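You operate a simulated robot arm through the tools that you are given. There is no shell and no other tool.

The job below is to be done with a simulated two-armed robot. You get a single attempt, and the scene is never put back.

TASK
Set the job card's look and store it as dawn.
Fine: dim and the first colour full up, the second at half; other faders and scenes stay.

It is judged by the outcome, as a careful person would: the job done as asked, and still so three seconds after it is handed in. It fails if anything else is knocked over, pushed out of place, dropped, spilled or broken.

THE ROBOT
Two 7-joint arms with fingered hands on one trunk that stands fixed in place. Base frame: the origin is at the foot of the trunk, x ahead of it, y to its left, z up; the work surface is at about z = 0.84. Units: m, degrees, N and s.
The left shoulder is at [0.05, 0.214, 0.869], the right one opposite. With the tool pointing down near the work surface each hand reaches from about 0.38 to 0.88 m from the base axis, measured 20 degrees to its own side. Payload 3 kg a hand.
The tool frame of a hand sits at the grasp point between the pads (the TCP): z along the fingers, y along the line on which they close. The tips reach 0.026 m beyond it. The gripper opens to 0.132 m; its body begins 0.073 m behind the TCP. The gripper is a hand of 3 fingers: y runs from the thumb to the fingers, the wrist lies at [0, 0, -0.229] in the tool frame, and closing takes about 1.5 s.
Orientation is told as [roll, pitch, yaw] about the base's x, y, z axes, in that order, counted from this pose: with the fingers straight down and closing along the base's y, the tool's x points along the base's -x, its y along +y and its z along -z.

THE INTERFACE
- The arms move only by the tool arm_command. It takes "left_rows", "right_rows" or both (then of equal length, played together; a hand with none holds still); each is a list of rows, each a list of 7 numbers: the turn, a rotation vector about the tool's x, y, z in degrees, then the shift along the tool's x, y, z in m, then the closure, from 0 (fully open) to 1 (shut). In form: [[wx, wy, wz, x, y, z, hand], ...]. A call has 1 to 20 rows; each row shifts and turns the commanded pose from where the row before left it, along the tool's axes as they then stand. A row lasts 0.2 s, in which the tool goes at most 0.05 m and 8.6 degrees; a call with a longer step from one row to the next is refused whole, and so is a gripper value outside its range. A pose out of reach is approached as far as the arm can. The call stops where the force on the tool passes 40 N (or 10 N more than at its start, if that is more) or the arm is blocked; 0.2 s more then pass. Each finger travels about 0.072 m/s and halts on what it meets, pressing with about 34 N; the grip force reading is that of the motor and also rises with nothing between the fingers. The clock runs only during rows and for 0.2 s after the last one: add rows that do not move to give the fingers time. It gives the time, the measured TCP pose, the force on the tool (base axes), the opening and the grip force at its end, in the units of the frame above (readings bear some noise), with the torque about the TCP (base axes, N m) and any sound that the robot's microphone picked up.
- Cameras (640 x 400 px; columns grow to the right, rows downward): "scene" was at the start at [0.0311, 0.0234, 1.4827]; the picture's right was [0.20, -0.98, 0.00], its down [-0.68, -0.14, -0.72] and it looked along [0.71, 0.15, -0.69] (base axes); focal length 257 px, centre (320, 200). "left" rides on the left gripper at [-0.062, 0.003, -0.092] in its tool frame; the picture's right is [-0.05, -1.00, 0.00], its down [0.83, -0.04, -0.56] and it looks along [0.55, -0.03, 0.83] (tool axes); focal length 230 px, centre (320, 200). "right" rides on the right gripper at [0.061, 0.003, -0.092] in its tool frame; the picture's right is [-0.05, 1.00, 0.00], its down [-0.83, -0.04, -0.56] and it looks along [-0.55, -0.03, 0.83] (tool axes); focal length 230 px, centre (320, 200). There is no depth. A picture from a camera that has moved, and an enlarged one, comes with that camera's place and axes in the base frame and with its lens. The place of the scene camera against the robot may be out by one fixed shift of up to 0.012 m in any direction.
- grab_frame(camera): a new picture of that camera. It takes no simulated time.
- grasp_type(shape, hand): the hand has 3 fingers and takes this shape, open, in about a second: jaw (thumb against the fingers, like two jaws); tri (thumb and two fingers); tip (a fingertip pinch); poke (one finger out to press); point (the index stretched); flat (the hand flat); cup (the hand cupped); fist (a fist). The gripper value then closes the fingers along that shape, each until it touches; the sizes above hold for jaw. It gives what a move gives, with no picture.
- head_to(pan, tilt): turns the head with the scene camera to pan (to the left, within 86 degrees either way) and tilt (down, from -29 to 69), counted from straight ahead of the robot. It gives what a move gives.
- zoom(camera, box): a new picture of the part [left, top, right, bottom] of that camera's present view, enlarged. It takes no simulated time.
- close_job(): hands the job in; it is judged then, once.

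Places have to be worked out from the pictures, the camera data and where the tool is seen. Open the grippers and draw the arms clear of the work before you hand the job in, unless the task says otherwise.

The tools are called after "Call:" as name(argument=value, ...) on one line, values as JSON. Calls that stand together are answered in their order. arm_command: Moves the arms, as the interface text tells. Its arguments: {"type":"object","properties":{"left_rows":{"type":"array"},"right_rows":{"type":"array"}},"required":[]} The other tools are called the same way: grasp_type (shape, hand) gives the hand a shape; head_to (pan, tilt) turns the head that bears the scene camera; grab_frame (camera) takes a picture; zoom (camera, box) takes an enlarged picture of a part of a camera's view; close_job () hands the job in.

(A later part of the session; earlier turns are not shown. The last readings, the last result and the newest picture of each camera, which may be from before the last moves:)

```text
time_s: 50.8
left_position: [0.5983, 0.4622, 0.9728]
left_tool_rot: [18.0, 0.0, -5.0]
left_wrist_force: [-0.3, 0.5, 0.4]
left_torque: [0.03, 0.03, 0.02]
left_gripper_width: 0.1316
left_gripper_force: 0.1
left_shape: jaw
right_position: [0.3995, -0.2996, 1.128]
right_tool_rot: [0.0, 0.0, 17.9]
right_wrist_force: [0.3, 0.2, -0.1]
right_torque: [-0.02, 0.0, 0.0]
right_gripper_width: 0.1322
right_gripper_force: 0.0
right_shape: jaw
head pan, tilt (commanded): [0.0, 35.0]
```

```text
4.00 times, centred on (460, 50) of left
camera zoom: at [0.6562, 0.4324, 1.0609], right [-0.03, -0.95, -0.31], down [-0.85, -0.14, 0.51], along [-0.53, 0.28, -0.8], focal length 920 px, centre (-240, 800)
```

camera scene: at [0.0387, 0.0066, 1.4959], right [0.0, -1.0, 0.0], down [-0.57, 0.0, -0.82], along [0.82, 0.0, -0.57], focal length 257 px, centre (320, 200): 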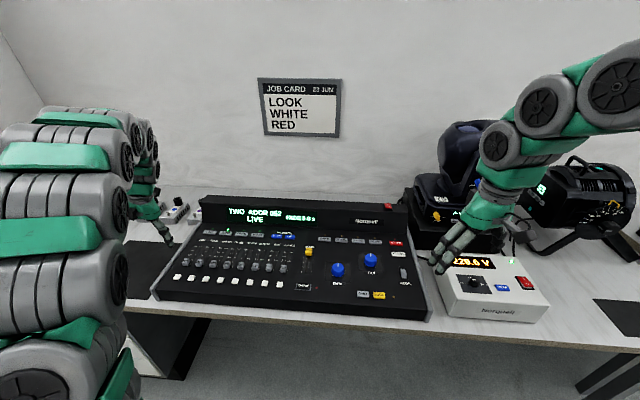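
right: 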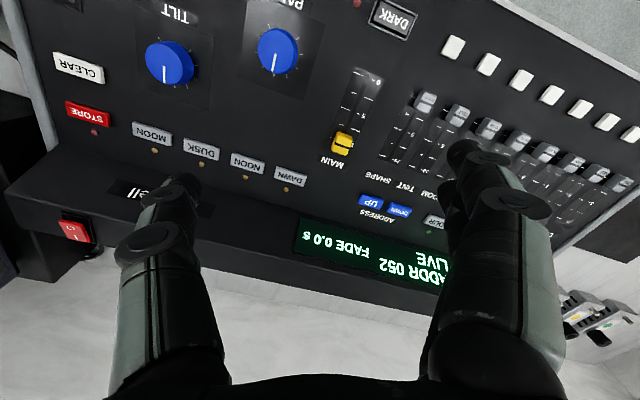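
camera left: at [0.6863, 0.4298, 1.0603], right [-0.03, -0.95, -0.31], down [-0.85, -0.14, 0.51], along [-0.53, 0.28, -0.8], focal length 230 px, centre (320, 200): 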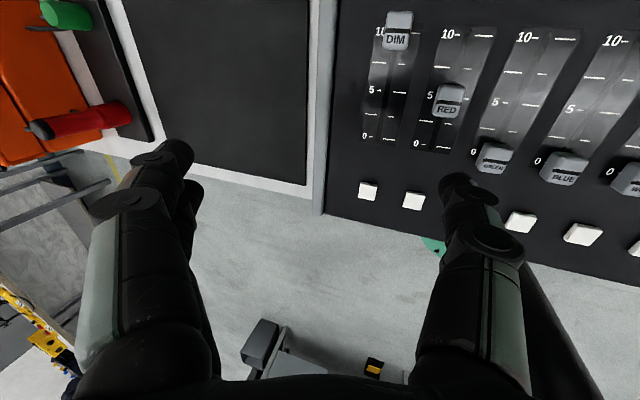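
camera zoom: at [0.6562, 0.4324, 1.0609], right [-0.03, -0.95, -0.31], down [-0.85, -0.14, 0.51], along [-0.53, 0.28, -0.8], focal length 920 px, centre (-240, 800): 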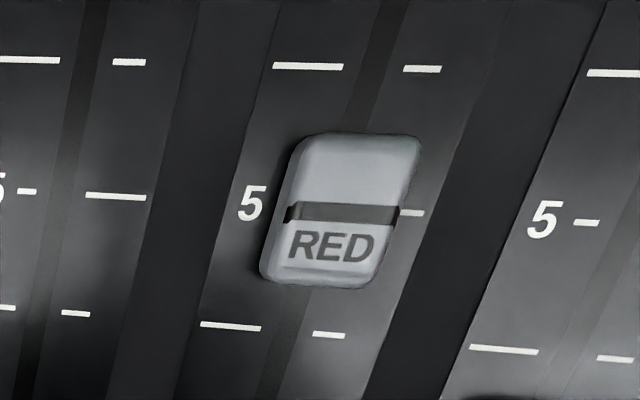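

RED is now within half a millimetre of the 5 line. Next WHITE: its cap should lie near (0.605, 0.262), so I move the thumb above the gap in front of it.

Call:
arm_command(left_rows=[[0, 0, 0, 0.0009, -0.0324, -0.0105, 0], [0, 0, 0, 0.0009, -0.0324, -0.0105, 0], [0, 0, 0, 0.0009, -0.0324, -0.0105, 0], [0, 0, 0, 0.0009, -0.0324, -0.0105, 0], [0, 0, 0, 0, 0, 0, 0], [0, 0, 0, 0, 0, 0, 0]])

Call:
grab_frame(camera="left")

Call:
zoom(camera="left", box=[360, 40, 560, 200])

Call:
zoom(camera="scene", box=[170, 200, 310, 300])

```text
time_s: 52.2
left_position: [0.5832, 0.3284, 0.972]
left_tool_rot: [18.0, -0.1, -5.1]
left_wrist_force: [-0.2, 0.1, -0.8]
left_torque: [0.0, 0.0, 0.02]
left_gripper_width: 0.1321
left_gripper_force: 0.1
left_shape: jaw
right_position: [0.4003, -0.2999, 1.128]
right_tool_rot: [0.0, 0.0, 17.8]
right_wrist_force: [0.4, -0.4, 1.0]
right_torque: [-0.01, -0.04, -0.02]
right_gripper_width: 0.1319
right_gripper_force: 0.1
right_shape: jaw
head pan, tilt (commanded): [0.0, 35.0]
```

```text
taken
camera left: at [0.6414, 0.2966, 1.0603], right [-0.03, -0.95, -0.31], down [-0.85, -0.14, 0.51], along [-0.53, 0.28, -0.8], focal length 230 px, centre (320, 200)
```

left: 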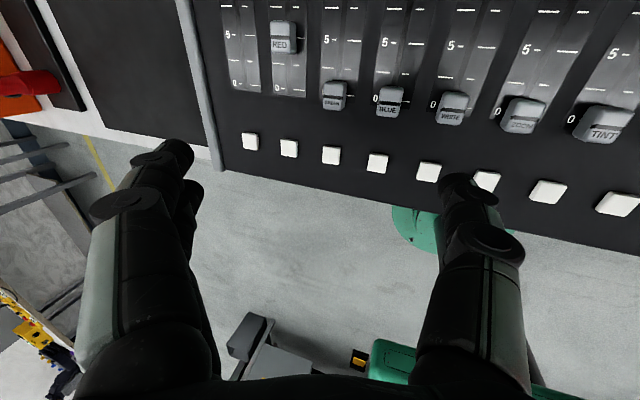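

```text
2.50 times, centred on (460, 120) of left
camera zoom: at [0.6414, 0.2966, 1.0603], right [-0.03, -0.95, -0.31], down [-0.85, -0.14, 0.51], along [-0.53, 0.28, -0.8], focal length 575 px, centre (-30, 400)
```

zoom: 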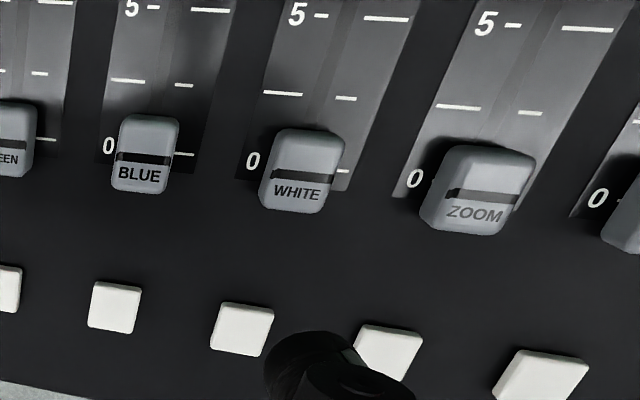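

```text
4.00 times, centred on (240, 250) of scene
camera zoom: at [0.0387, 0.0066, 1.4959], right [0.0, -1.0, 0.0], down [-0.57, 0.0, -0.82], along [0.82, 0.0, -0.57], focal length 1027 px, centre (640, 0)
```

zoom: 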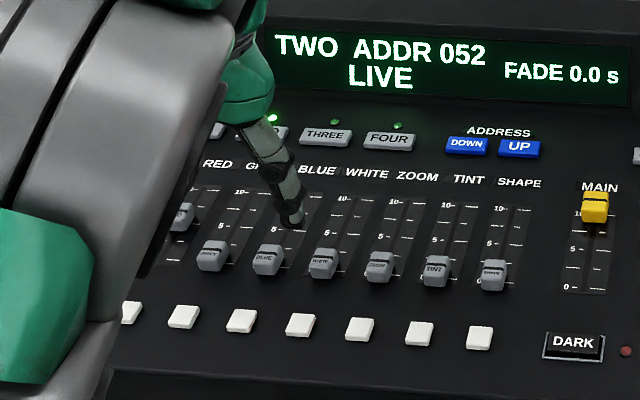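

WHITE's cap is measured at (0.605, 0.258). I lower the thumb into the gap in front of it, 4.5 mm further right.

Call:
arm_command(left_rows=[[0, 0, 0, 0.0003, -0.0079, 0.0206, 0], [0, 0, 0, 0.0003, -0.0079, 0.0206, 0], [0, 0, 0, 0.0003, -0.0079, 0.02, 0], [0, 0, 0, 0.0002, -0.004, 0.0092, 0], [0, 0, 0, 0, 0, 0, 0], [0, 0, 0, 0, 0, 0, 0]])

Call:
zoom(camera="left", box=[380, 70, 580, 230])

Call:
zoom(camera="scene", box=[170, 200, 310, 300])

```text
time_s: 53.6
left_position: [0.5814, 0.3224, 0.8945]
left_tool_rot: [18.0, 0.0, -5.1]
left_wrist_force: [0.1, 0.3, 0.1]
left_torque: [-0.03, -0.03, 0.02]
left_gripper_width: 0.1316
left_gripper_force: 0.1
left_shape: jaw
right_position: [0.4008, -0.2978, 1.1282]
right_tool_rot: [0.0, 0.1, 17.8]
right_wrist_force: [0.2, -0.3, 0.6]
right_torque: [-0.02, 0.01, -0.01]
right_gripper_width: 0.132
right_gripper_force: 0.0
right_shape: jaw
head pan, tilt (commanded): [0.0, 35.0]
```

```text
2.50 times, centred on (480, 150) of left
camera zoom: at [0.6401, 0.2924, 0.9848], right [-0.03, -0.95, -0.31], down [-0.85, -0.14, 0.51], along [-0.53, 0.28, -0.8], focal length 575 px, centre (-80, 325)
```

zoom: 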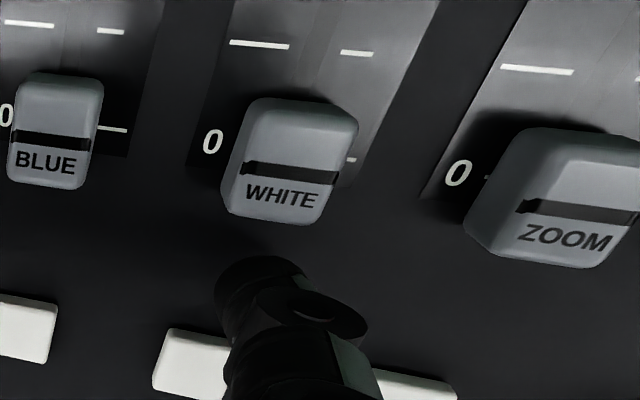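

```text
4.00 times, centred on (240, 250) of scene
camera zoom: at [0.0387, 0.0066, 1.4959], right [0.0, -1.0, 0.0], down [-0.57, 0.0, -0.82], along [0.82, 0.0, -0.57], focal length 1027 px, centre (640, 0)
```

zoom: 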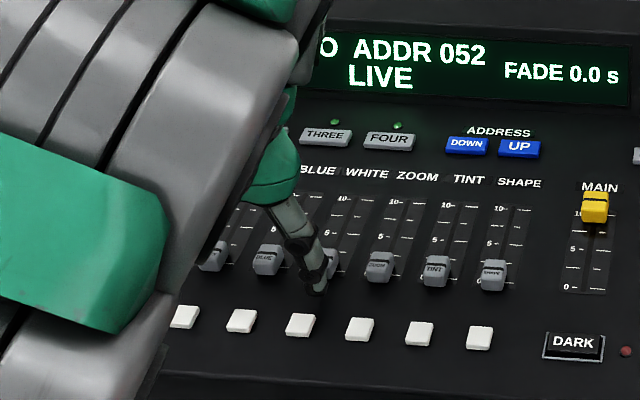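

The tip is aligned within a few mm of WHITE's middle and no force shows. I push 80 mm along the track.

Call:
arm_command(left_rows=[[0, 0, 0, -0.004, 0, 0, 0], [0, 0, 0, -0.004, 0, 0, 0], [0, 0, 0, -0.004, 0, 0, 0], [0, 0, 0, -0.004, 0, 0, 0], [0, 0, 0, -0.004, 0, 0, 0], [0, 0, 0, -0.004, 0, 0, 0], [0, 0, 0, -0.004, 0, 0, 0], [0, 0, 0, -0.004, 0, 0, 0], [0, 0, 0, -0.004, 0, 0, 0], [0, 0, 0, -0.004, 0, 0, 0], [0, 0, 0, -0.004, 0, 0, 0], [0, 0, 0, -0.004, 0, 0, 0], [0, 0, 0, -0.004, 0, 0, 0], [0, 0, 0, -0.004, 0, 0, 0], [0, 0, 0, -0.004, 0, 0, 0], [0, 0, 0, -0.004, 0, 0, 0], [0, 0, 0, -0.004, 0, 0, 0], [0, 0, 0, -0.004, 0, 0, 0], [0, 0, 0, -0.004, 0, 0, 0], [0, 0, 0, -0.004, 0, 0, 0]])

Call:
zoom(camera="left", box=[380, 70, 580, 230])

```text
time_s: 57.8
left_position: [0.6598, 0.3159, 0.896]
left_tool_rot: [18.0, 0.0, -5.0]
left_wrist_force: [-1.1, 0.3, 0.2]
left_torque: [0.0, 0.01, 0.02]
left_gripper_width: 0.1317
left_gripper_force: 0.1
left_shape: jaw
right_position: [0.3992, -0.2998, 1.1273]
right_tool_rot: [0.0, 0.0, 17.8]
right_wrist_force: [0.1, 0.2, 0.3]
right_torque: [-0.01, 0.04, -0.02]
right_gripper_width: 0.1318
right_gripper_force: 0.0
right_shape: jaw
head pan, tilt (commanded): [0.0, 35.0]
```

```text
2.50 times, centred on (480, 150) of left
camera zoom: at [0.719, 0.2856, 0.9852], right [-0.03, -0.95, -0.31], down [-0.85, -0.14, 0.51], along [-0.53, 0.28, -0.8], focal length 575 px, centre (-80, 325)
```

zoom: 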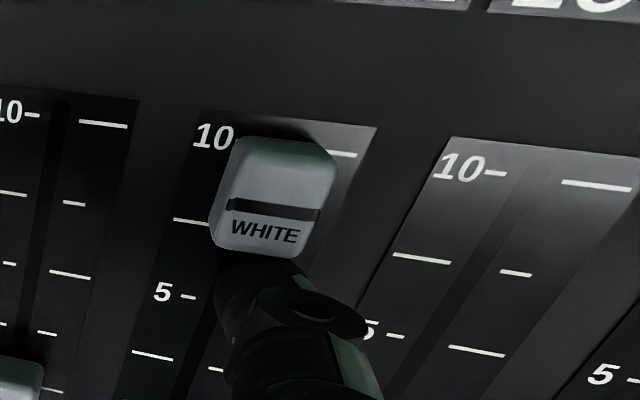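

WHITE rides along and is about 9 mm short of full. I creep on towards the end stop.

Call:
arm_command(left_rows=[[0, 0, 0, -0.002, 0, 0, 0], [0, 0, 0, -0.002, 0, 0, 0], [0, 0, 0, -0.002, 0, 0, 0], [0, 0, 0, -0.002, 0, 0, 0], [0, 0, 0, 0, 0, 0, 0]])

Call:
arm_command(left_rows=[[0, 0, 0, -0.001, 0, 0, 0], [0, 0, 0, -0.001, 0, 0, 0], [0, 0, 0, 0, 0, 0, 0]])

Call:
zoom(camera="left", box=[380, 70, 580, 230])

```text
time_s: 59.0
left_position: [0.6683, 0.3158, 0.8962]
left_tool_rot: [18.1, 0.0, -4.9]
left_wrist_force: [0.0, -0.1, 0.3]
left_torque: [0.0, -0.01, 0.01]
left_gripper_width: 0.1319
left_gripper_force: 0.1
left_shape: jaw
right_position: [0.3996, -0.2997, 1.1286]
right_tool_rot: [0.0, 0.0, 17.7]
right_wrist_force: [0.3, 0.9, -0.2]
right_torque: [-0.07, 0.0, 0.04]
right_gripper_width: 0.1319
right_gripper_force: 0.1
right_shape: jaw
head pan, tilt (commanded): [0.0, 35.0]
```

```text
time_s: 59.8
left_position: [0.6698, 0.3151, 0.8959]
left_tool_rot: [18.0, 0.0, -5.0]
left_wrist_force: [-1.5, -0.4, 1.3]
left_torque: [0.0, 0.06, -0.11]
left_gripper_width: 0.1317
left_gripper_force: 0.0
left_shape: jaw
right_position: [0.3999, -0.2997, 1.1273]
right_tool_rot: [0.0, 0.0, 17.9]
right_wrist_force: [-0.1, -0.5, 0.6]
right_torque: [-0.02, 0.02, -0.02]
right_gripper_width: 0.132
right_gripper_force: 0.0
right_shape: jaw
head pan, tilt (commanded): [0.0, 35.0]
```

```text
2.50 times, centred on (480, 150) of left
camera zoom: at [0.7291, 0.2847, 0.9852], right [-0.03, -0.95, -0.31], down [-0.85, -0.14, 0.51], along [-0.53, 0.28, -0.8], focal length 575 px, centre (-80, 325)
```

zoom: 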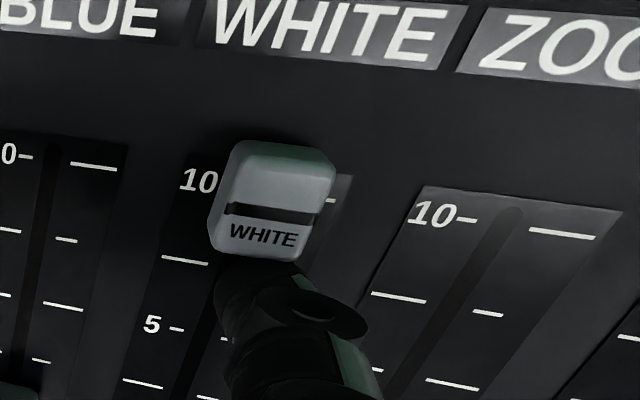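

The end stop begins to be felt (-1.5 N, torque -0.11). One more millimetre to seat it, then I back off and lift high for a check view.

Call:
arm_command(left_rows=[[0, 0, 0, -0.001, 0, 0, 0], [0, 0, 0, 0, 0, 0, 0]])

Call:
arm_command(left_rows=[[0, 0, 0, 0.006, 0, 0, 0], [0, 0, 0, 0.006, 0, 0, 0], [0, 0, 0, 0, 0.00773, -0.02378, 0], [0, 0, 0, 0, 0.00773, -0.02378, 0], [0, 0, 0, 0, 0.00773, -0.02378, 0], [0, 0, 0, 0, 0.00773, -0.02378, 0], [0, 0, 0, 0, 0.00773, -0.02378, 0], [0, 0, 0, 0, 0.00773, -0.02378, 0], [0, 0, 0, 0, 0, 0, 0], [0, 0, 0, 0, 0, 0, 0]])

Call:
grab_frame(camera="left")

Call:
grab_frame(camera="scene")

Call:
zoom(camera="left", box=[230, 0, 550, 180])

```text
time_s: 60.4
left_position: [0.6717, 0.316, 0.8964]
left_tool_rot: [18.0, 0.1, -5.0]
left_wrist_force: [-2.2, 0.0, -0.6]
left_torque: [0.0, 0.08, -0.15]
left_gripper_width: 0.1318
left_gripper_force: 0.0
left_shape: jaw
right_position: [0.4007, -0.3004, 1.128]
right_tool_rot: [0.0, 0.1, 17.8]
right_wrist_force: [0.2, 1.2, 0.3]
right_torque: [-0.02, -0.01, 0.02]
right_gripper_width: 0.1318
right_gripper_force: 0.0
right_shape: jaw
head pan, tilt (commanded): [0.0, 35.0]
```

```text
time_s: 62.6
left_position: [0.6609, 0.3163, 1.0468]
left_tool_rot: [18.0, -0.1, -5.0]
left_wrist_force: [0.2, -0.2, 0.1]
left_torque: [-0.01, 0.02, -0.03]
left_gripper_width: 0.1318
left_gripper_force: 0.0
left_shape: jaw
right_position: [0.4006, -0.2995, 1.1285]
right_tool_rot: [0.0, -0.1, 17.9]
right_wrist_force: [0.1, -0.4, -0.3]
right_torque: [0.0, 0.03, 0.01]
right_gripper_width: 0.1319
right_gripper_force: 0.0
right_shape: jaw
head pan, tilt (commanded): [0.0, 35.0]
```

```text
taken
camera left: at [0.719, 0.285, 1.1355], right [-0.03, -0.95, -0.31], down [-0.85, -0.14, 0.51], along [-0.53, 0.28, -0.8], focal length 230 px, centre (320, 200)
```

left: 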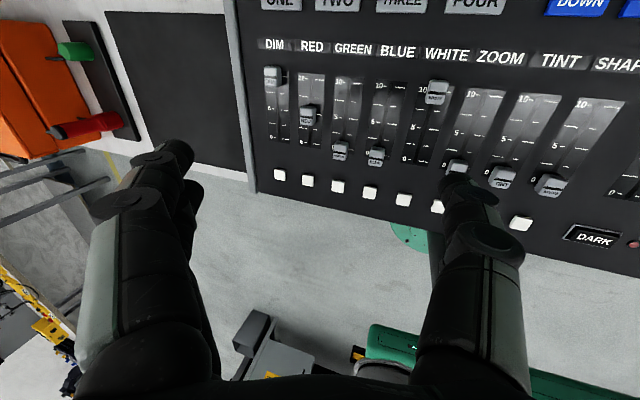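

```text
taken
camera scene: at [0.0387, 0.0066, 1.4959], right [0.0, -1.0, 0.0], down [-0.57, 0.0, -0.82], along [0.82, 0.0, -0.57], focal length 257 px, centre (320, 200)
```

scene: 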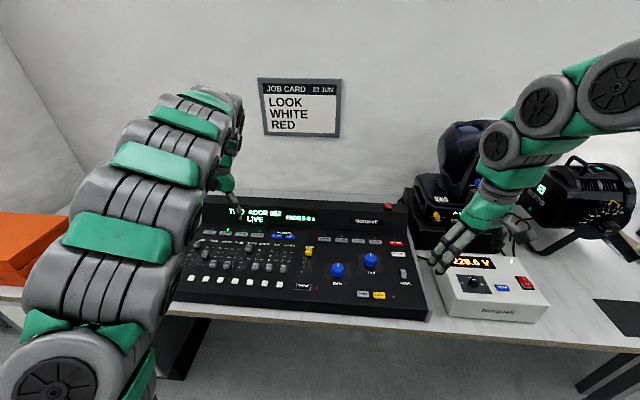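

```text
2.00 times, centred on (390, 90) of left
camera zoom: at [0.719, 0.285, 1.1355], right [-0.03, -0.95, -0.31], down [-0.85, -0.14, 0.51], along [-0.53, 0.28, -0.8], focal length 460 px, centre (180, 420)
```

zoom: 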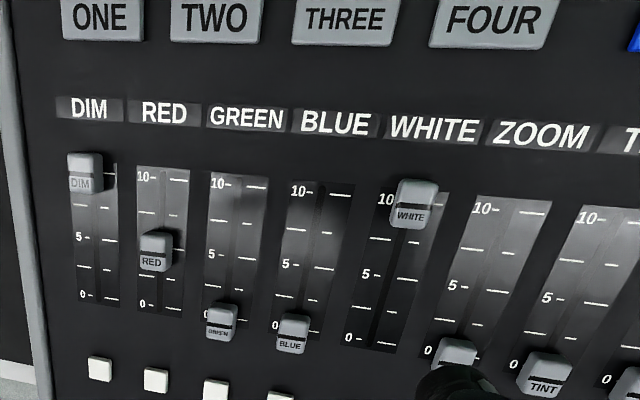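

DIM at 10, RED at 5, WHITE at 10, the others still at 0. Now the storing: I bring the left hand high over the DAWN key for measuring and turn the right hand to yaw -5 with the same 18 degree roll.

Call:
arm_command(left_rows=[[0, 0, 0, -0.0007, -0.0343, -0.0112, 0], [0, 0, 0, -0.0007, -0.0343, -0.0112, 0], [0, 0, 0, -0.0007, -0.0343, -0.0112, 0], [0, 0, 0, -0.0007, -0.0343, -0.0112, 0], [0, 0, 0, -0.0007, -0.0343, -0.0112, 0], [0, 0, 0, -0.0007, -0.0343, -0.0112, 0], [0, 0, 0, 0, 0, 0, 0], [0, 0, 0, 0, 0, 0, 0]])

Call:
arm_command(right_rows=[[0, 0, 7.6, 0, 0, 0, 0], [0, 0, 7.6, 0, 0, 0, 0], [0, 0, 7.6, 0, 0, 0, 0], [-6, 0, 0, 0, 0, 0, 0], [-6, 0, 0, 0, 0, 0, 0], [-6, 0, 0, 0, 0, 0, 0], [0, 0, 0, 0, 0, 0, 0], [0, 0, 0, 0, 0, 0, 0]])

Call:
grab_frame(camera="left")

Call:
grab_frame(camera="right")

Call:
grab_frame(camera="scene")

```text
time_s: 64.4
left_position: [0.6445, 0.1005, 1.0477]
left_tool_rot: [17.9, 0.0, -5.0]
left_wrist_force: [-1.1, 0.1, -0.5]
left_torque: [-0.01, 0.0, 0.0]
left_gripper_width: 0.1322
left_gripper_force: 0.0
left_shape: jaw
right_position: [0.3999, -0.2995, 1.1288]
right_tool_rot: [0.0, 0.1, 17.9]
right_wrist_force: [-0.6, -1.1, 0.2]
right_torque: [0.01, -0.01, -0.01]
right_gripper_width: 0.1318
right_gripper_force: 0.1
right_shape: jaw
head pan, tilt (commanded): [0.0, 35.0]
```

```text
time_s: 66.2
left_position: [0.6439, 0.1001, 1.0469]
left_tool_rot: [17.9, 0.0, -5.0]
left_wrist_force: [0.2, -0.6, 0.5]
left_torque: [-0.01, -0.01, -0.01]
left_gripper_width: 0.1318
left_gripper_force: 0.0
left_shape: jaw
right_position: [0.4009, -0.2995, 1.1284]
right_tool_rot: [18.1, 0.0, -5.1]
right_wrist_force: [1.2, -0.8, 0.4]
right_torque: [-0.02, -0.02, -0.01]
right_gripper_width: 0.1321
right_gripper_force: 0.1
right_shape: jaw
head pan, tilt (commanded): [0.0, 35.0]
```

```text
taken
camera left: at [0.7035, 0.0698, 1.1357], right [-0.03, -0.95, -0.31], down [-0.85, -0.14, 0.51], along [-0.53, 0.28, -0.8], focal length 230 px, centre (320, 200)
```

left: 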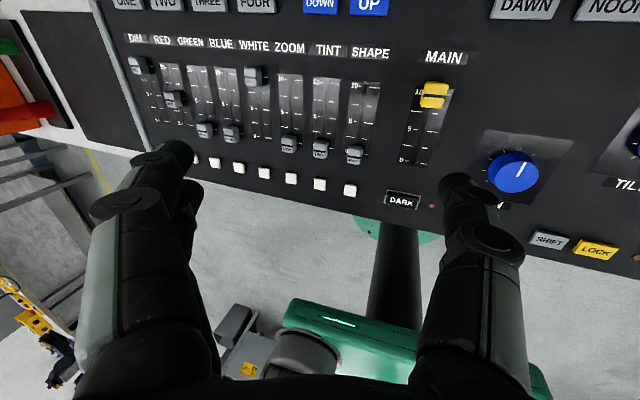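

```text
taken
camera right: at [0.3369, -0.3197, 1.2183], right [0.14, 0.94, 0.31], down [0.81, -0.28, 0.51], along [0.57, 0.18, -0.8], focal length 230 px, centre (320, 200)
```

right: 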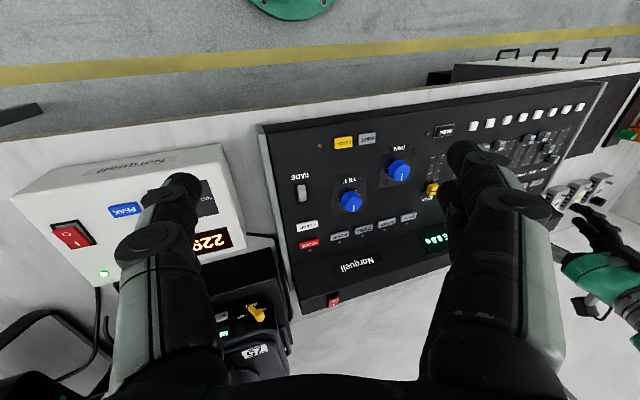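

```text
taken
camera scene: at [0.0387, 0.0066, 1.4959], right [0.0, -1.0, 0.0], down [-0.57, 0.0, -0.82], along [0.82, 0.0, -0.57], focal length 257 px, centre (320, 200)
```

scene: 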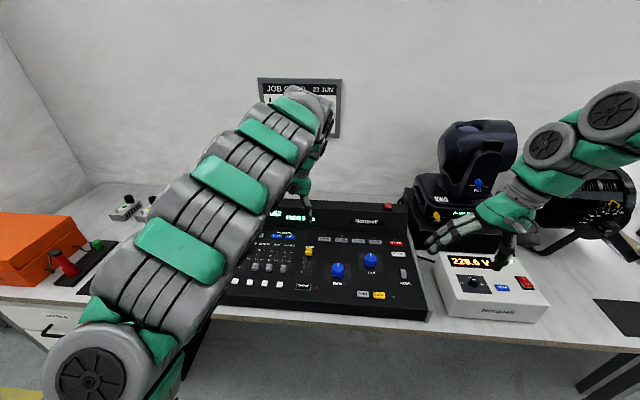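

DAWN lies near (0.73, -0.01) and STORE near (0.70, -0.27), close to the display housing. I yaw both hands to +35 so their fingers stay on the near side, clear of the housing, when the thumbs press.

Call:
arm_command(left_rows=[[0, 2.47, -7.61, 0, 0, 0, 0], [0, 2.47, -7.61, 0, 0, 0, 0], [0, 2.47, -7.61, 0, 0, 0, 0], [0, 2.47, -7.61, 0, 0, 0, 0], [0, 2.47, -7.61, 0, 0, 0, 0], [0, 0, 0, 0, 0, 0, 0]], right_rows=[[0, 2.47, -7.61, 0, 0, 0, 0], [0, 2.47, -7.61, 0, 0, 0, 0], [0, 2.47, -7.61, 0, 0, 0, 0], [0, 2.47, -7.61, 0, 0, 0, 0], [0, 2.47, -7.61, 0, 0, 0, 0], [0, 0, 0, 0, 0, 0, 0]])

Call:
grab_frame(camera="left")

Call:
grab_frame(camera="right")

Call:
grab_frame(camera="scene")

```text
time_s: 67.6
left_position: [0.6458, 0.0997, 1.0464]
left_tool_rot: [18.1, -0.1, 35.0]
left_wrist_force: [-0.6, 0.4, 0.1]
left_torque: [-0.01, 0.01, -0.01]
left_gripper_width: 0.1318
left_gripper_force: 0.1
left_shape: jaw
right_position: [0.4007, -0.3006, 1.1289]
right_tool_rot: [18.1, 0.0, 35.1]
right_wrist_force: [0.4, -0.2, 0.3]
right_torque: [-0.02, -0.04, 0.0]
right_gripper_width: 0.1318
right_gripper_force: 0.1
right_shape: jaw
head pan, tilt (commanded): [0.0, 35.0]
```

```text
taken
camera left: at [0.7094, 0.1148, 1.1361], right [0.59, -0.75, -0.31], down [-0.56, -0.65, 0.51], along [-0.58, -0.13, -0.8], focal length 230 px, centre (320, 200)
```

left: 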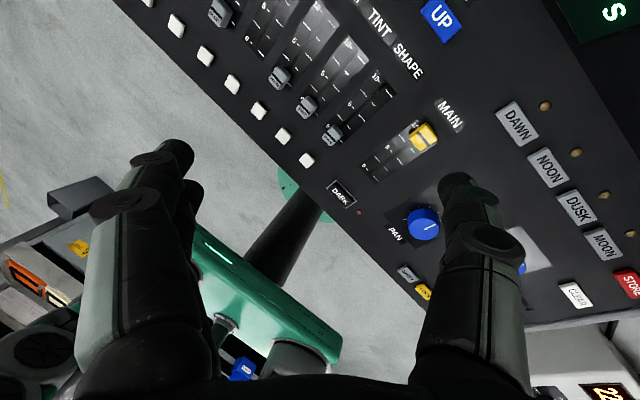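

```text
taken
camera right: at [0.3648, -0.3563, 1.2185], right [-0.5, 0.81, 0.31], down [0.8, 0.3, 0.51], along [0.32, 0.51, -0.8], focal length 230 px, centre (320, 200)
```

right: 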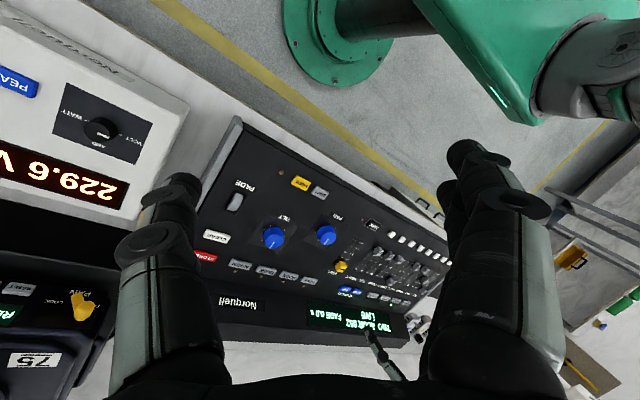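

```text
taken
camera scene: at [0.0387, 0.0066, 1.4959], right [0.0, -1.0, 0.0], down [-0.57, 0.0, -0.82], along [0.82, 0.0, -0.57], focal length 257 px, centre (320, 200)
```

scene: 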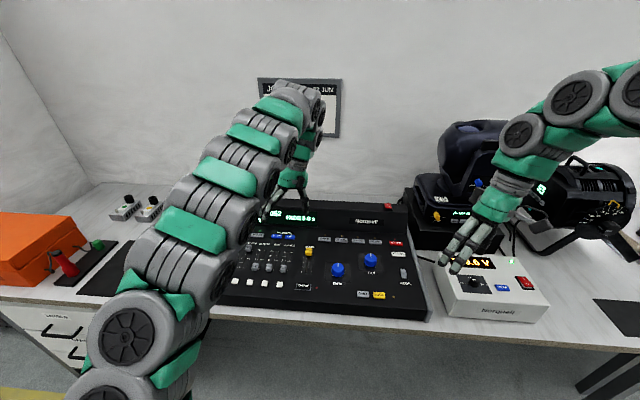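

Both cameras now see the keys: DAWN near (0.733, -0.013), STORE near (0.713, -0.276). I bring the right hand over STORE at its present height and measure again from close by.

Call:
arm_command(right_rows=[[0, 0, 0, -0.0338, -0.0107, -0.0035, 0], [0, 0, 0, -0.0338, -0.0107, -0.0035, 0], [0, 0, 0, -0.0338, -0.0107, -0.0035, 0], [0, 0, 0, -0.0338, -0.0107, -0.0035, 0], [0, 0, 0, -0.0338, -0.0107, -0.0035, 0], [0, 0, 0, -0.0338, -0.0107, -0.0035, 0], [0, 0, 0, -0.0338, -0.0107, -0.0035, 0], [0, 0, 0, -0.0338, -0.0107, -0.0035, 0], [0, 0, 0, 0, 0, 0, 0], [0, 0, 0, 0, 0, 0, 0]])

Call:
grab_frame(camera="right")

Call:
grab_frame(camera="scene")

```text
time_s: 69.8
left_position: [0.6441, 0.1006, 1.047]
left_tool_rot: [18.1, -0.1, 35.1]
left_wrist_force: [0.4, 0.2, -0.8]
left_torque: [-0.01, -0.01, 0.0]
left_gripper_width: 0.1318
left_gripper_force: 0.0
left_shape: jaw
right_position: [0.6324, -0.2295, 1.1138]
right_tool_rot: [18.0, 0.0, 35.0]
right_wrist_force: [0.2, 0.2, 0.3]
right_torque: [0.01, 0.0, 0.01]
right_gripper_width: 0.1321
right_gripper_force: 0.1
right_shape: jaw
right hand out of reach, approached as far as the arm can: row 7, 8
head pan, tilt (commanded): [0.0, 35.0]
```

```text
taken
camera right: at [0.5965, -0.2861, 1.2027], right [-0.5, 0.81, 0.31], down [0.8, 0.3, 0.51], along [0.32, 0.51, -0.8], focal length 230 px, centre (320, 200)
```

right: 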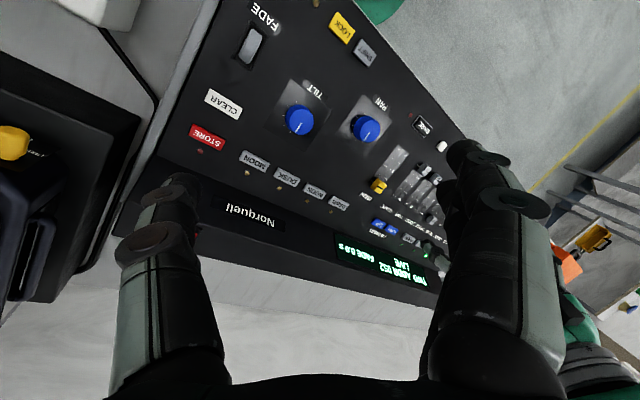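

```text
taken
camera scene: at [0.0387, 0.0066, 1.4959], right [0.0, -1.0, 0.0], down [-0.57, 0.0, -0.82], along [0.82, 0.0, -0.57], focal length 257 px, centre (320, 200)
```

scene: 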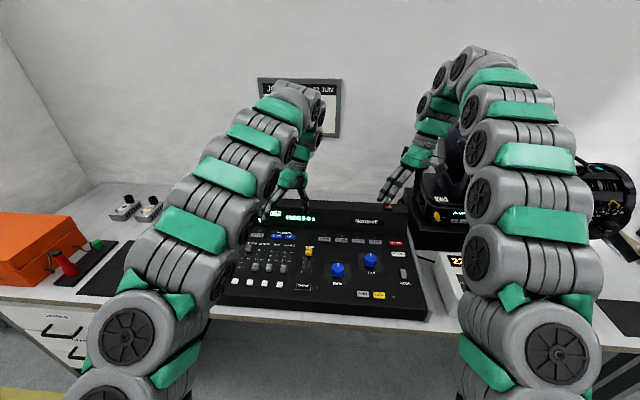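

The arm is near its limit at this height, but lower down the wrist comes closer to the shoulder. I lower the right hand 0.08 m and see whether it settles over STORE.

Call:
arm_command(right_rows=[[0, 0, 0, 0, -0.0062, 0.019, 0], [0, 0, 0, 0, -0.0062, 0.019, 0], [0, 0, 0, 0, -0.0062, 0.019, 0], [0, 0, 0, 0, -0.0062, 0.019, 0], [0, 0, 0, 0, 0, 0, 0], [0, 0, 0, 0, 0, 0, 0]])

Call:
grab_frame(camera="right")

Call:
zoom(camera="scene", box=[330, 150, 470, 260])

```text
time_s: 71.2
left_position: [0.6447, 0.1006, 1.0467]
left_tool_rot: [18.0, 0.0, 35.0]
left_wrist_force: [-1.1, 0.3, -0.1]
left_torque: [-0.01, 0.0, 0.02]
left_gripper_width: 0.1318
left_gripper_force: 0.2
left_shape: jaw
right_position: [0.6321, -0.2297, 1.0327]
right_tool_rot: [17.9, 0.0, 34.9]
right_wrist_force: [-0.1, -0.3, -0.5]
right_torque: [0.01, 0.04, 0.01]
right_gripper_width: 0.1319
right_gripper_force: 0.1
right_shape: jaw
head pan, tilt (commanded): [0.0, 35.0]
```

```text
taken
camera right: at [0.5969, -0.2863, 1.1218], right [-0.5, 0.81, 0.31], down [0.8, 0.3, 0.52], along [0.32, 0.51, -0.8], focal length 230 px, centre (320, 200)
```

right: 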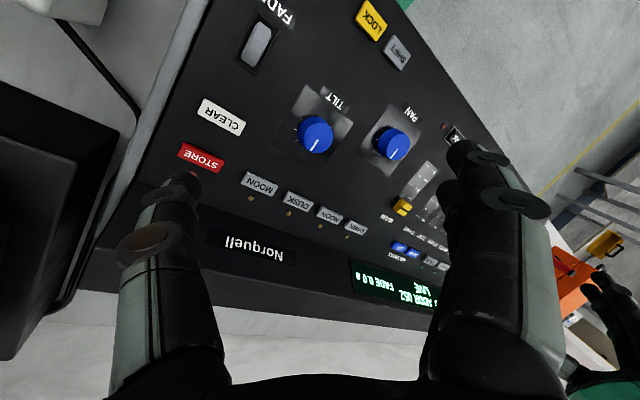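

```text
3.64 times, centred on (400, 205) of scene
camera zoom: at [0.0387, 0.0066, 1.4959], right [0.0, -1.0, 0.0], down [-0.57, 0.0, -0.82], along [0.82, 0.0, -0.57], focal length 934 px, centre (29, 182)
```

zoom: 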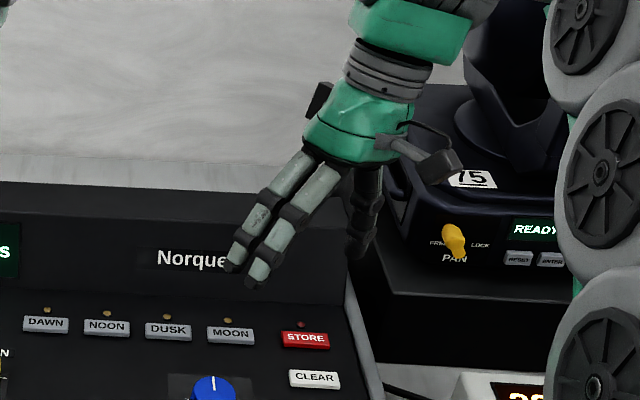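

STORE is triangulated at about (0.708, -0.279, 0.853). I roll the right hand 4 degrees more to keep its fingers well above the TILT knob and bring the thumb to about 37 mm above STORE.

Call:
arm_command(right_rows=[[-4, 0, 0, 0, 0, 0, 0], [0, 0, 0, -0.0085, -0.01255, 0.0186, 0], [0, 0, 0, -0.0085, -0.01255, 0.0186, 0], [0, 0, 0, -0.0085, -0.01255, 0.0186, 0], [0, 0, 0, -0.0085, -0.01255, 0.0186, 0], [0, 0, 0, 0, 0, 0, 0], [0, 0, 0, 0, 0, 0, 0]])

Call:
grab_frame(camera="right")

Call:
zoom(camera="scene", box=[330, 170, 470, 280])

Call:
grab_frame(camera="left")

```text
time_s: 72.8
left_position: [0.645, 0.1013, 1.0466]
left_tool_rot: [18.1, 0.0, 34.9]
left_wrist_force: [-0.3, -0.3, -0.2]
left_torque: [0.02, 0.01, 0.02]
left_gripper_width: 0.1318
left_gripper_force: 0.0
left_shape: jaw
right_position: [0.6719, -0.2248, 0.9451]
right_tool_rot: [21.9, 0.0, 34.9]
right_wrist_force: [-0.5, -0.8, 0.5]
right_torque: [0.02, -0.03, 0.0]
right_gripper_width: 0.1319
right_gripper_force: 0.1
right_shape: jaw
head pan, tilt (commanded): [0.0, 35.0]
```

```text
taken
camera right: at [0.639, -0.2871, 1.032], right [-0.49, 0.79, 0.37], down [0.82, 0.27, 0.5], along [0.29, 0.55, -0.78], focal length 230 px, centre (320, 200)
```

right: 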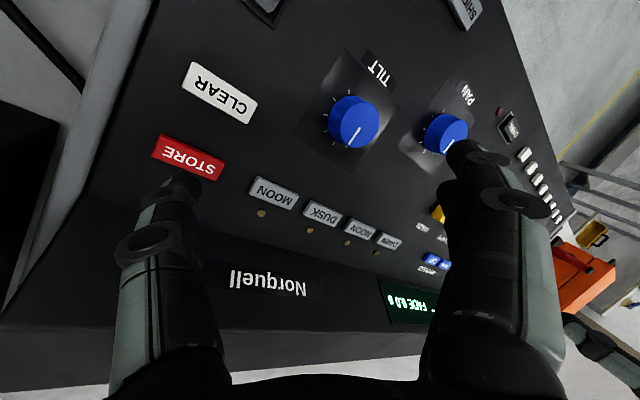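

```text
3.64 times, centred on (400, 225) of scene
camera zoom: at [0.0387, 0.0066, 1.4959], right [0.0, -1.0, 0.0], down [-0.57, 0.0, -0.82], along [0.82, 0.0, -0.57], focal length 934 px, centre (29, 109)
```

zoom: 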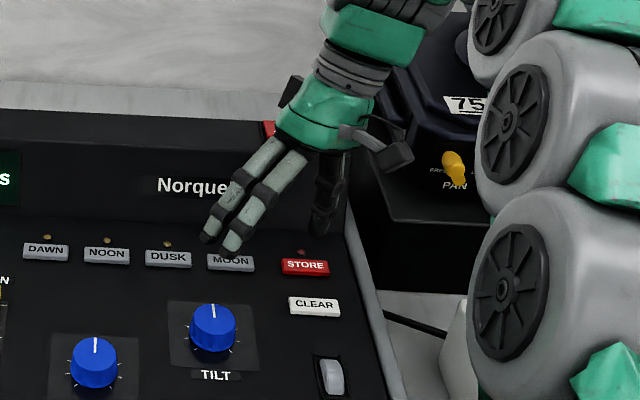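

```text
taken
camera left: at [0.7094, 0.1148, 1.1358], right [0.59, -0.75, -0.31], down [-0.56, -0.65, 0.51], along [-0.59, -0.13, -0.8], focal length 230 px, centre (320, 200)
```

left: 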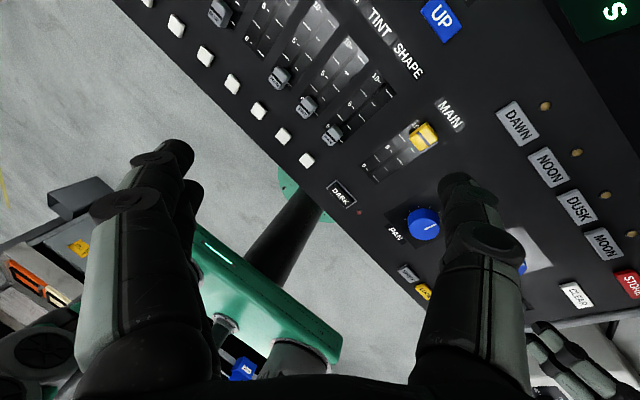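

The right thumb hangs about 37 mm above STORE, aligned within 2-3 mm. Now I bring the left thumb over DAWN (0.734, -0.013), lowering first and then moving across.

Call:
arm_command(left_rows=[[0, 0, 0, 0, -0.01235, 0.03805, 0], [0, 0, 0, 0, -0.01235, 0.03805, 0], [0, 0, 0, -0.0025, -0.0255, -0.0023, 0], [0, 0, 0, -0.0025, -0.0255, -0.0023, 0], [0, 0, 0, -0.0025, -0.0255, -0.0023, 0], [0, 0, 0, 0, 0, 0, 0], [0, 0, 0, 0, 0, 0, 0]])

Call:
grab_frame(camera="left")

Call:
grab_frame(camera="scene")

Call:
grab_frame(camera="right")

```text
time_s: 74.4
left_position: [0.6937, 0.0434, 0.9485]
left_tool_rot: [18.0, 0.0, 35.0]
left_wrist_force: [1.3, 0.6, 0.7]
left_torque: [0.0, 0.0, 0.02]
left_gripper_width: 0.1318
left_gripper_force: 0.0
left_shape: jaw
right_position: [0.672, -0.2261, 0.945]
right_tool_rot: [22.0, 0.0, 35.0]
right_wrist_force: [-0.6, 0.2, 0.4]
right_torque: [0.0, 0.02, 0.02]
right_gripper_width: 0.1318
right_gripper_force: 0.1
right_shape: jaw
head pan, tilt (commanded): [0.0, 35.0]
```

```text
taken
camera left: at [0.7582, 0.0575, 1.0384], right [0.59, -0.75, -0.31], down [-0.56, -0.65, 0.51], along [-0.59, -0.13, -0.8], focal length 230 px, centre (320, 200)
```

left: 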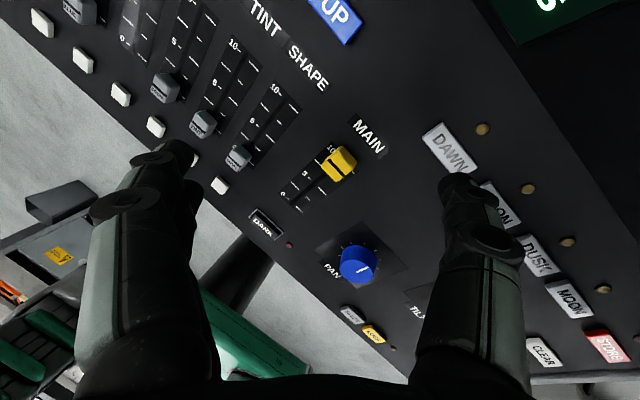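

```text
taken
camera scene: at [0.0387, 0.0066, 1.4959], right [0.0, -1.0, 0.0], down [-0.57, 0.0, -0.82], along [0.82, 0.0, -0.57], focal length 257 px, centre (320, 200)
```

scene: 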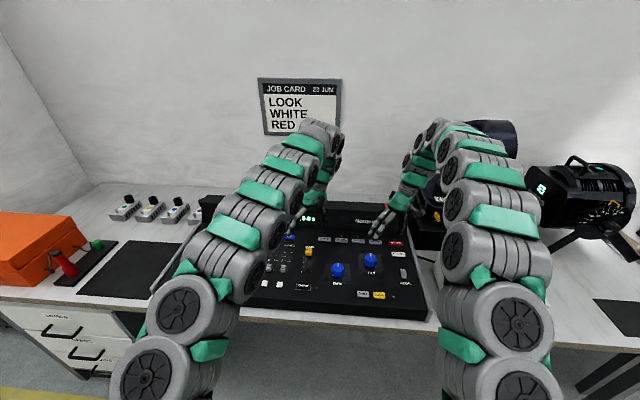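

```text
taken
camera right: at [0.6389, -0.2871, 1.0319], right [-0.49, 0.79, 0.37], down [0.82, 0.27, 0.5], along [0.29, 0.55, -0.78], focal length 230 px, centre (320, 200)
```

right: 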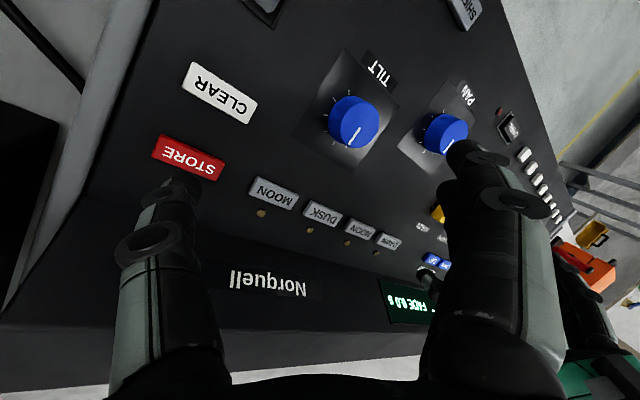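

The left thumb is 3-4 mm off DAWN's centre, so I correct that, and at the same time lower the right thumb 30 mm to just above STORE.

Call:
arm_command(left_rows=[[0, 0, 0, -0.0048, 0.0015, 0.0005, 0], [0, 0, 0, 0, -0.0037, 0.0114, 0], [0, 0, 0, 0, -0.0037, 0.0114, 0], [0, 0, 0, 0, 0, 0, 0]], right_rows=[[0, 0, 0, 0, -0.00562, 0.0139, 0], [0, 0, 0, 0, -0.00562, 0.0139, 0], [0, 0, 0, 0, 0, 0, 0], [0, 0, 0, 0, 0, 0, 0]])

Call:
grab_frame(camera="right")

Call:
zoom(camera="scene", box=[300, 190, 440, 280])

Call:
zoom(camera="left", box=[380, 80, 640, 260])

```text
time_s: 75.4
left_position: [0.6965, 0.0476, 0.9253]
left_tool_rot: [18.0, 0.1, 35.0]
left_wrist_force: [-0.1, 0.5, 0.3]
left_torque: [0.01, 0.03, 0.02]
left_gripper_width: 0.1321
left_gripper_force: 0.1
left_shape: jaw
right_position: [0.6702, -0.2252, 0.9147]
right_tool_rot: [22.0, 0.0, 35.0]
right_wrist_force: [-0.1, 0.1, 0.5]
right_torque: [0.02, 0.0, 0.0]
right_gripper_width: 0.1319
right_gripper_force: 0.0
right_shape: jaw
head pan, tilt (commanded): [0.0, 35.0]
```

```text
taken
camera right: at [0.6384, -0.2873, 1.0021], right [-0.49, 0.79, 0.37], down [0.82, 0.27, 0.5], along [0.29, 0.55, -0.78], focal length 230 px, centre (320, 200)
```

right: 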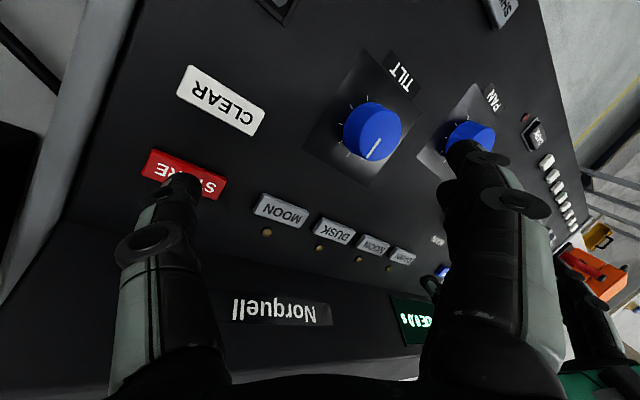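

```text
4.44 times, centred on (370, 235) of scene
camera zoom: at [0.0387, 0.0066, 1.4959], right [0.0, -1.0, 0.0], down [-0.57, 0.0, -0.82], along [0.82, 0.0, -0.57], focal length 1141 px, centre (98, 44)
```

zoom: 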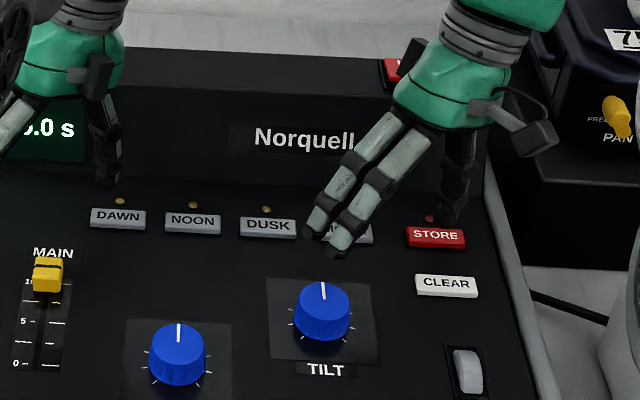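

```text
2.22 times, centred on (510, 170) of left
camera zoom: at [0.761, 0.0614, 1.0145], right [0.59, -0.75, -0.31], down [-0.56, -0.65, 0.51], along [-0.59, -0.13, -0.8], focal length 511 px, centre (-102, 267)
```

zoom: 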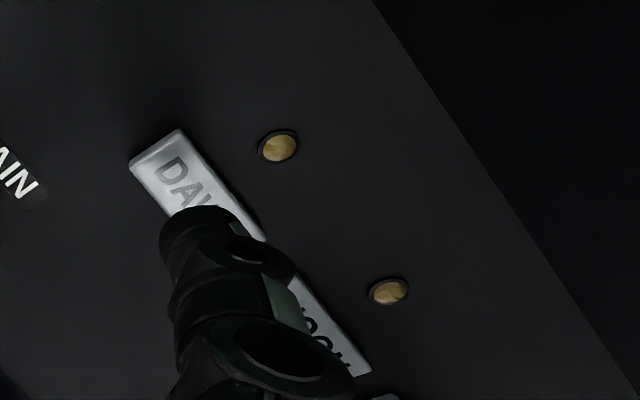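

The right camera shows the thumb tip right over the STORE key, but the scene view looks a little off to the far right of it. I zoom in to judge this before pressing.

Call:
zoom(camera="scene", box=[370, 215, 430, 260])

Call:
zoom(camera="right", box=[120, 130, 280, 230])

Call:
zoom(camera="scene", box=[300, 200, 360, 245])

```text
8.89 times, centred on (400, 238) of scene
camera zoom: at [0.0387, 0.0066, 1.4959], right [0.0, -1.0, 0.0], down [-0.57, 0.0, -0.82], along [0.82, 0.0, -0.57], focal length 2283 px, centre (-391, -133)
```

zoom: 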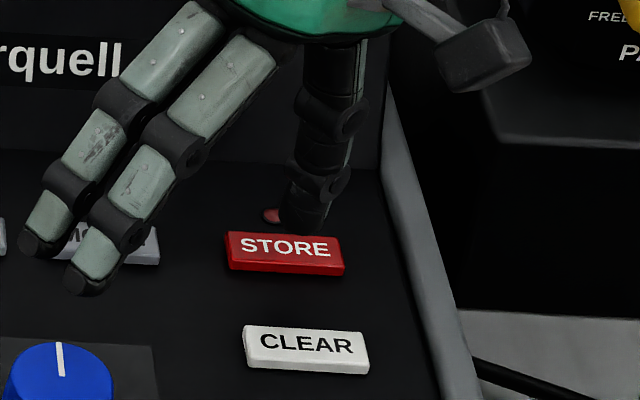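

```text
4.00 times, centred on (200, 180) of right
camera zoom: at [0.6384, -0.2873, 1.0021], right [-0.49, 0.79, 0.37], down [0.82, 0.27, 0.5], along [0.29, 0.55, -0.78], focal length 920 px, centre (800, 280)
```

zoom: 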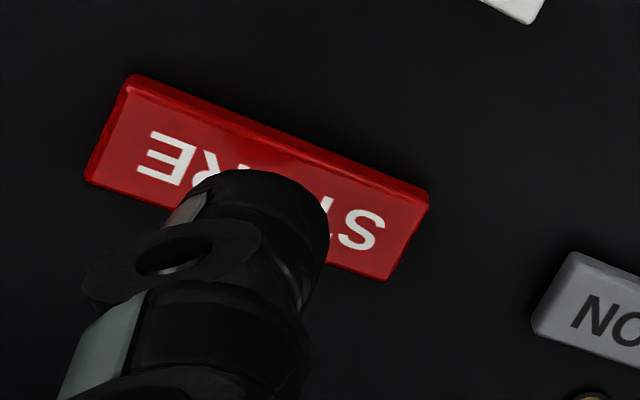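

```text
8.89 times, centred on (330, 222) of scene
camera zoom: at [0.0387, 0.0066, 1.4959], right [0.0, -1.0, 0.0], down [-0.57, 0.0, -0.82], along [0.82, 0.0, -0.57], focal length 2283 px, centre (231, 0)
```

zoom: 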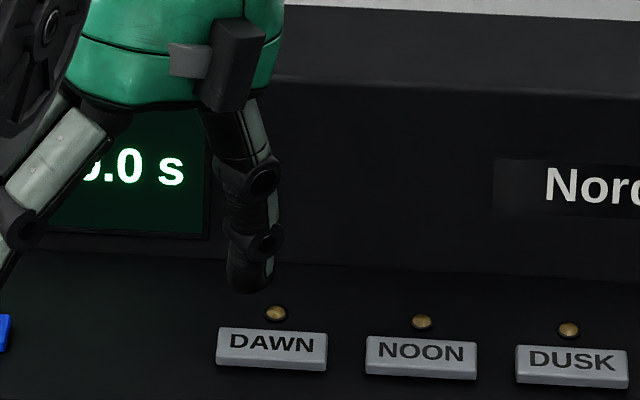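

Allowing for the 7 mm height, the tip lies over the STORE key, some 5 mm beyond its centre and well inside its edges. I shift it back 4 mm and lower in small steps until the key answers.

Call:
arm_command(right_rows=[[0, 0, 0, 0.0033, 0.0021, 0.0009, 0], [0, 0, 0, 0, -0.0019, 0.0046, 0], [0, 0, 0, 0, 0, 0, 0]])

Call:
arm_command(right_rows=[[0, 0, 0, 0, -0.0007, 0.0019, 0], [0, 0, 0, 0, 0, 0, 0]])

Call:
zoom(camera="scene", box=[370, 215, 430, 260])

Call:
zoom(camera="right", box=[120, 130, 280, 230])

```text
time_s: 76.2
left_position: [0.6966, 0.0475, 0.9245]
left_tool_rot: [18.1, 0.1, 35.0]
left_wrist_force: [0.1, -0.3, -0.1]
left_torque: [-0.01, 0.02, -0.02]
left_gripper_width: 0.1319
left_gripper_force: 0.1
left_shape: jaw
right_position: [0.668, -0.2254, 0.9094]
right_tool_rot: [21.9, 0.0, 35.0]
right_wrist_force: [0.2, -1.0, -0.7]
right_torque: [-0.05, -0.05, 0.03]
right_gripper_width: 0.1318
right_gripper_force: 0.1
right_shape: jaw
head pan, tilt (commanded): [0.0, 35.0]
```

```text
time_s: 76.8
left_position: [0.6974, 0.0471, 0.9252]
left_tool_rot: [18.0, -0.1, 35.0]
left_wrist_force: [0.7, 0.5, -0.1]
left_torque: [0.02, 0.01, 0.0]
left_gripper_width: 0.1322
left_gripper_force: 0.1
left_shape: jaw
right_position: [0.6674, -0.2264, 0.908]
right_tool_rot: [22.0, -0.1, 35.1]
right_wrist_force: [0.0, -0.5, 0.7]
right_torque: [-0.01, 0.01, 0.02]
right_gripper_width: 0.1319
right_gripper_force: 0.0
right_shape: jaw
head pan, tilt (commanded): [0.0, 35.0]
```

```text
8.89 times, centred on (400, 238) of scene
camera zoom: at [0.0387, 0.0066, 1.4959], right [0.0, -1.0, 0.0], down [-0.57, 0.0, -0.82], along [0.82, 0.0, -0.57], focal length 2283 px, centre (-391, -133)
```

zoom: 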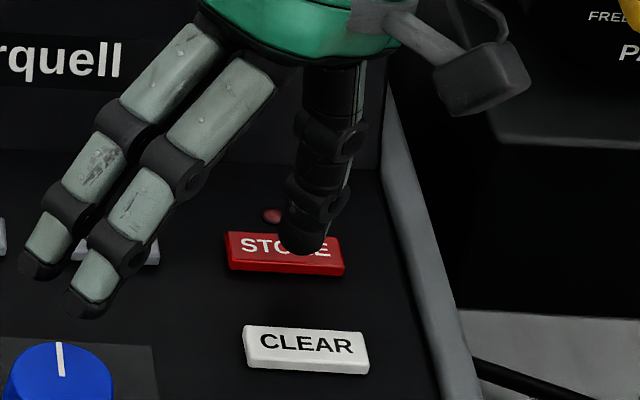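

```text
4.00 times, centred on (200, 180) of right
camera zoom: at [0.6344, -0.2873, 0.995], right [-0.49, 0.79, 0.37], down [0.82, 0.27, 0.5], along [0.29, 0.55, -0.78], focal length 920 px, centre (800, 280)
```

zoom: 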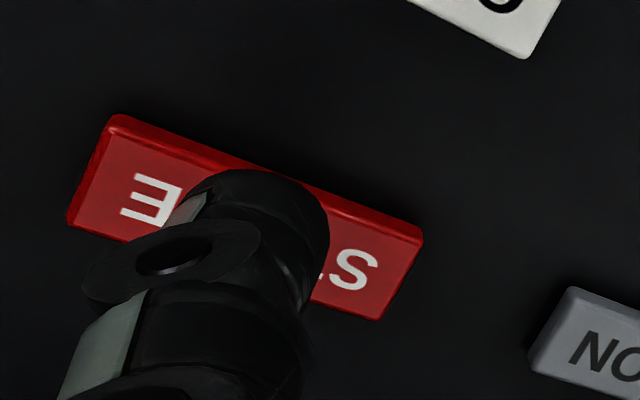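

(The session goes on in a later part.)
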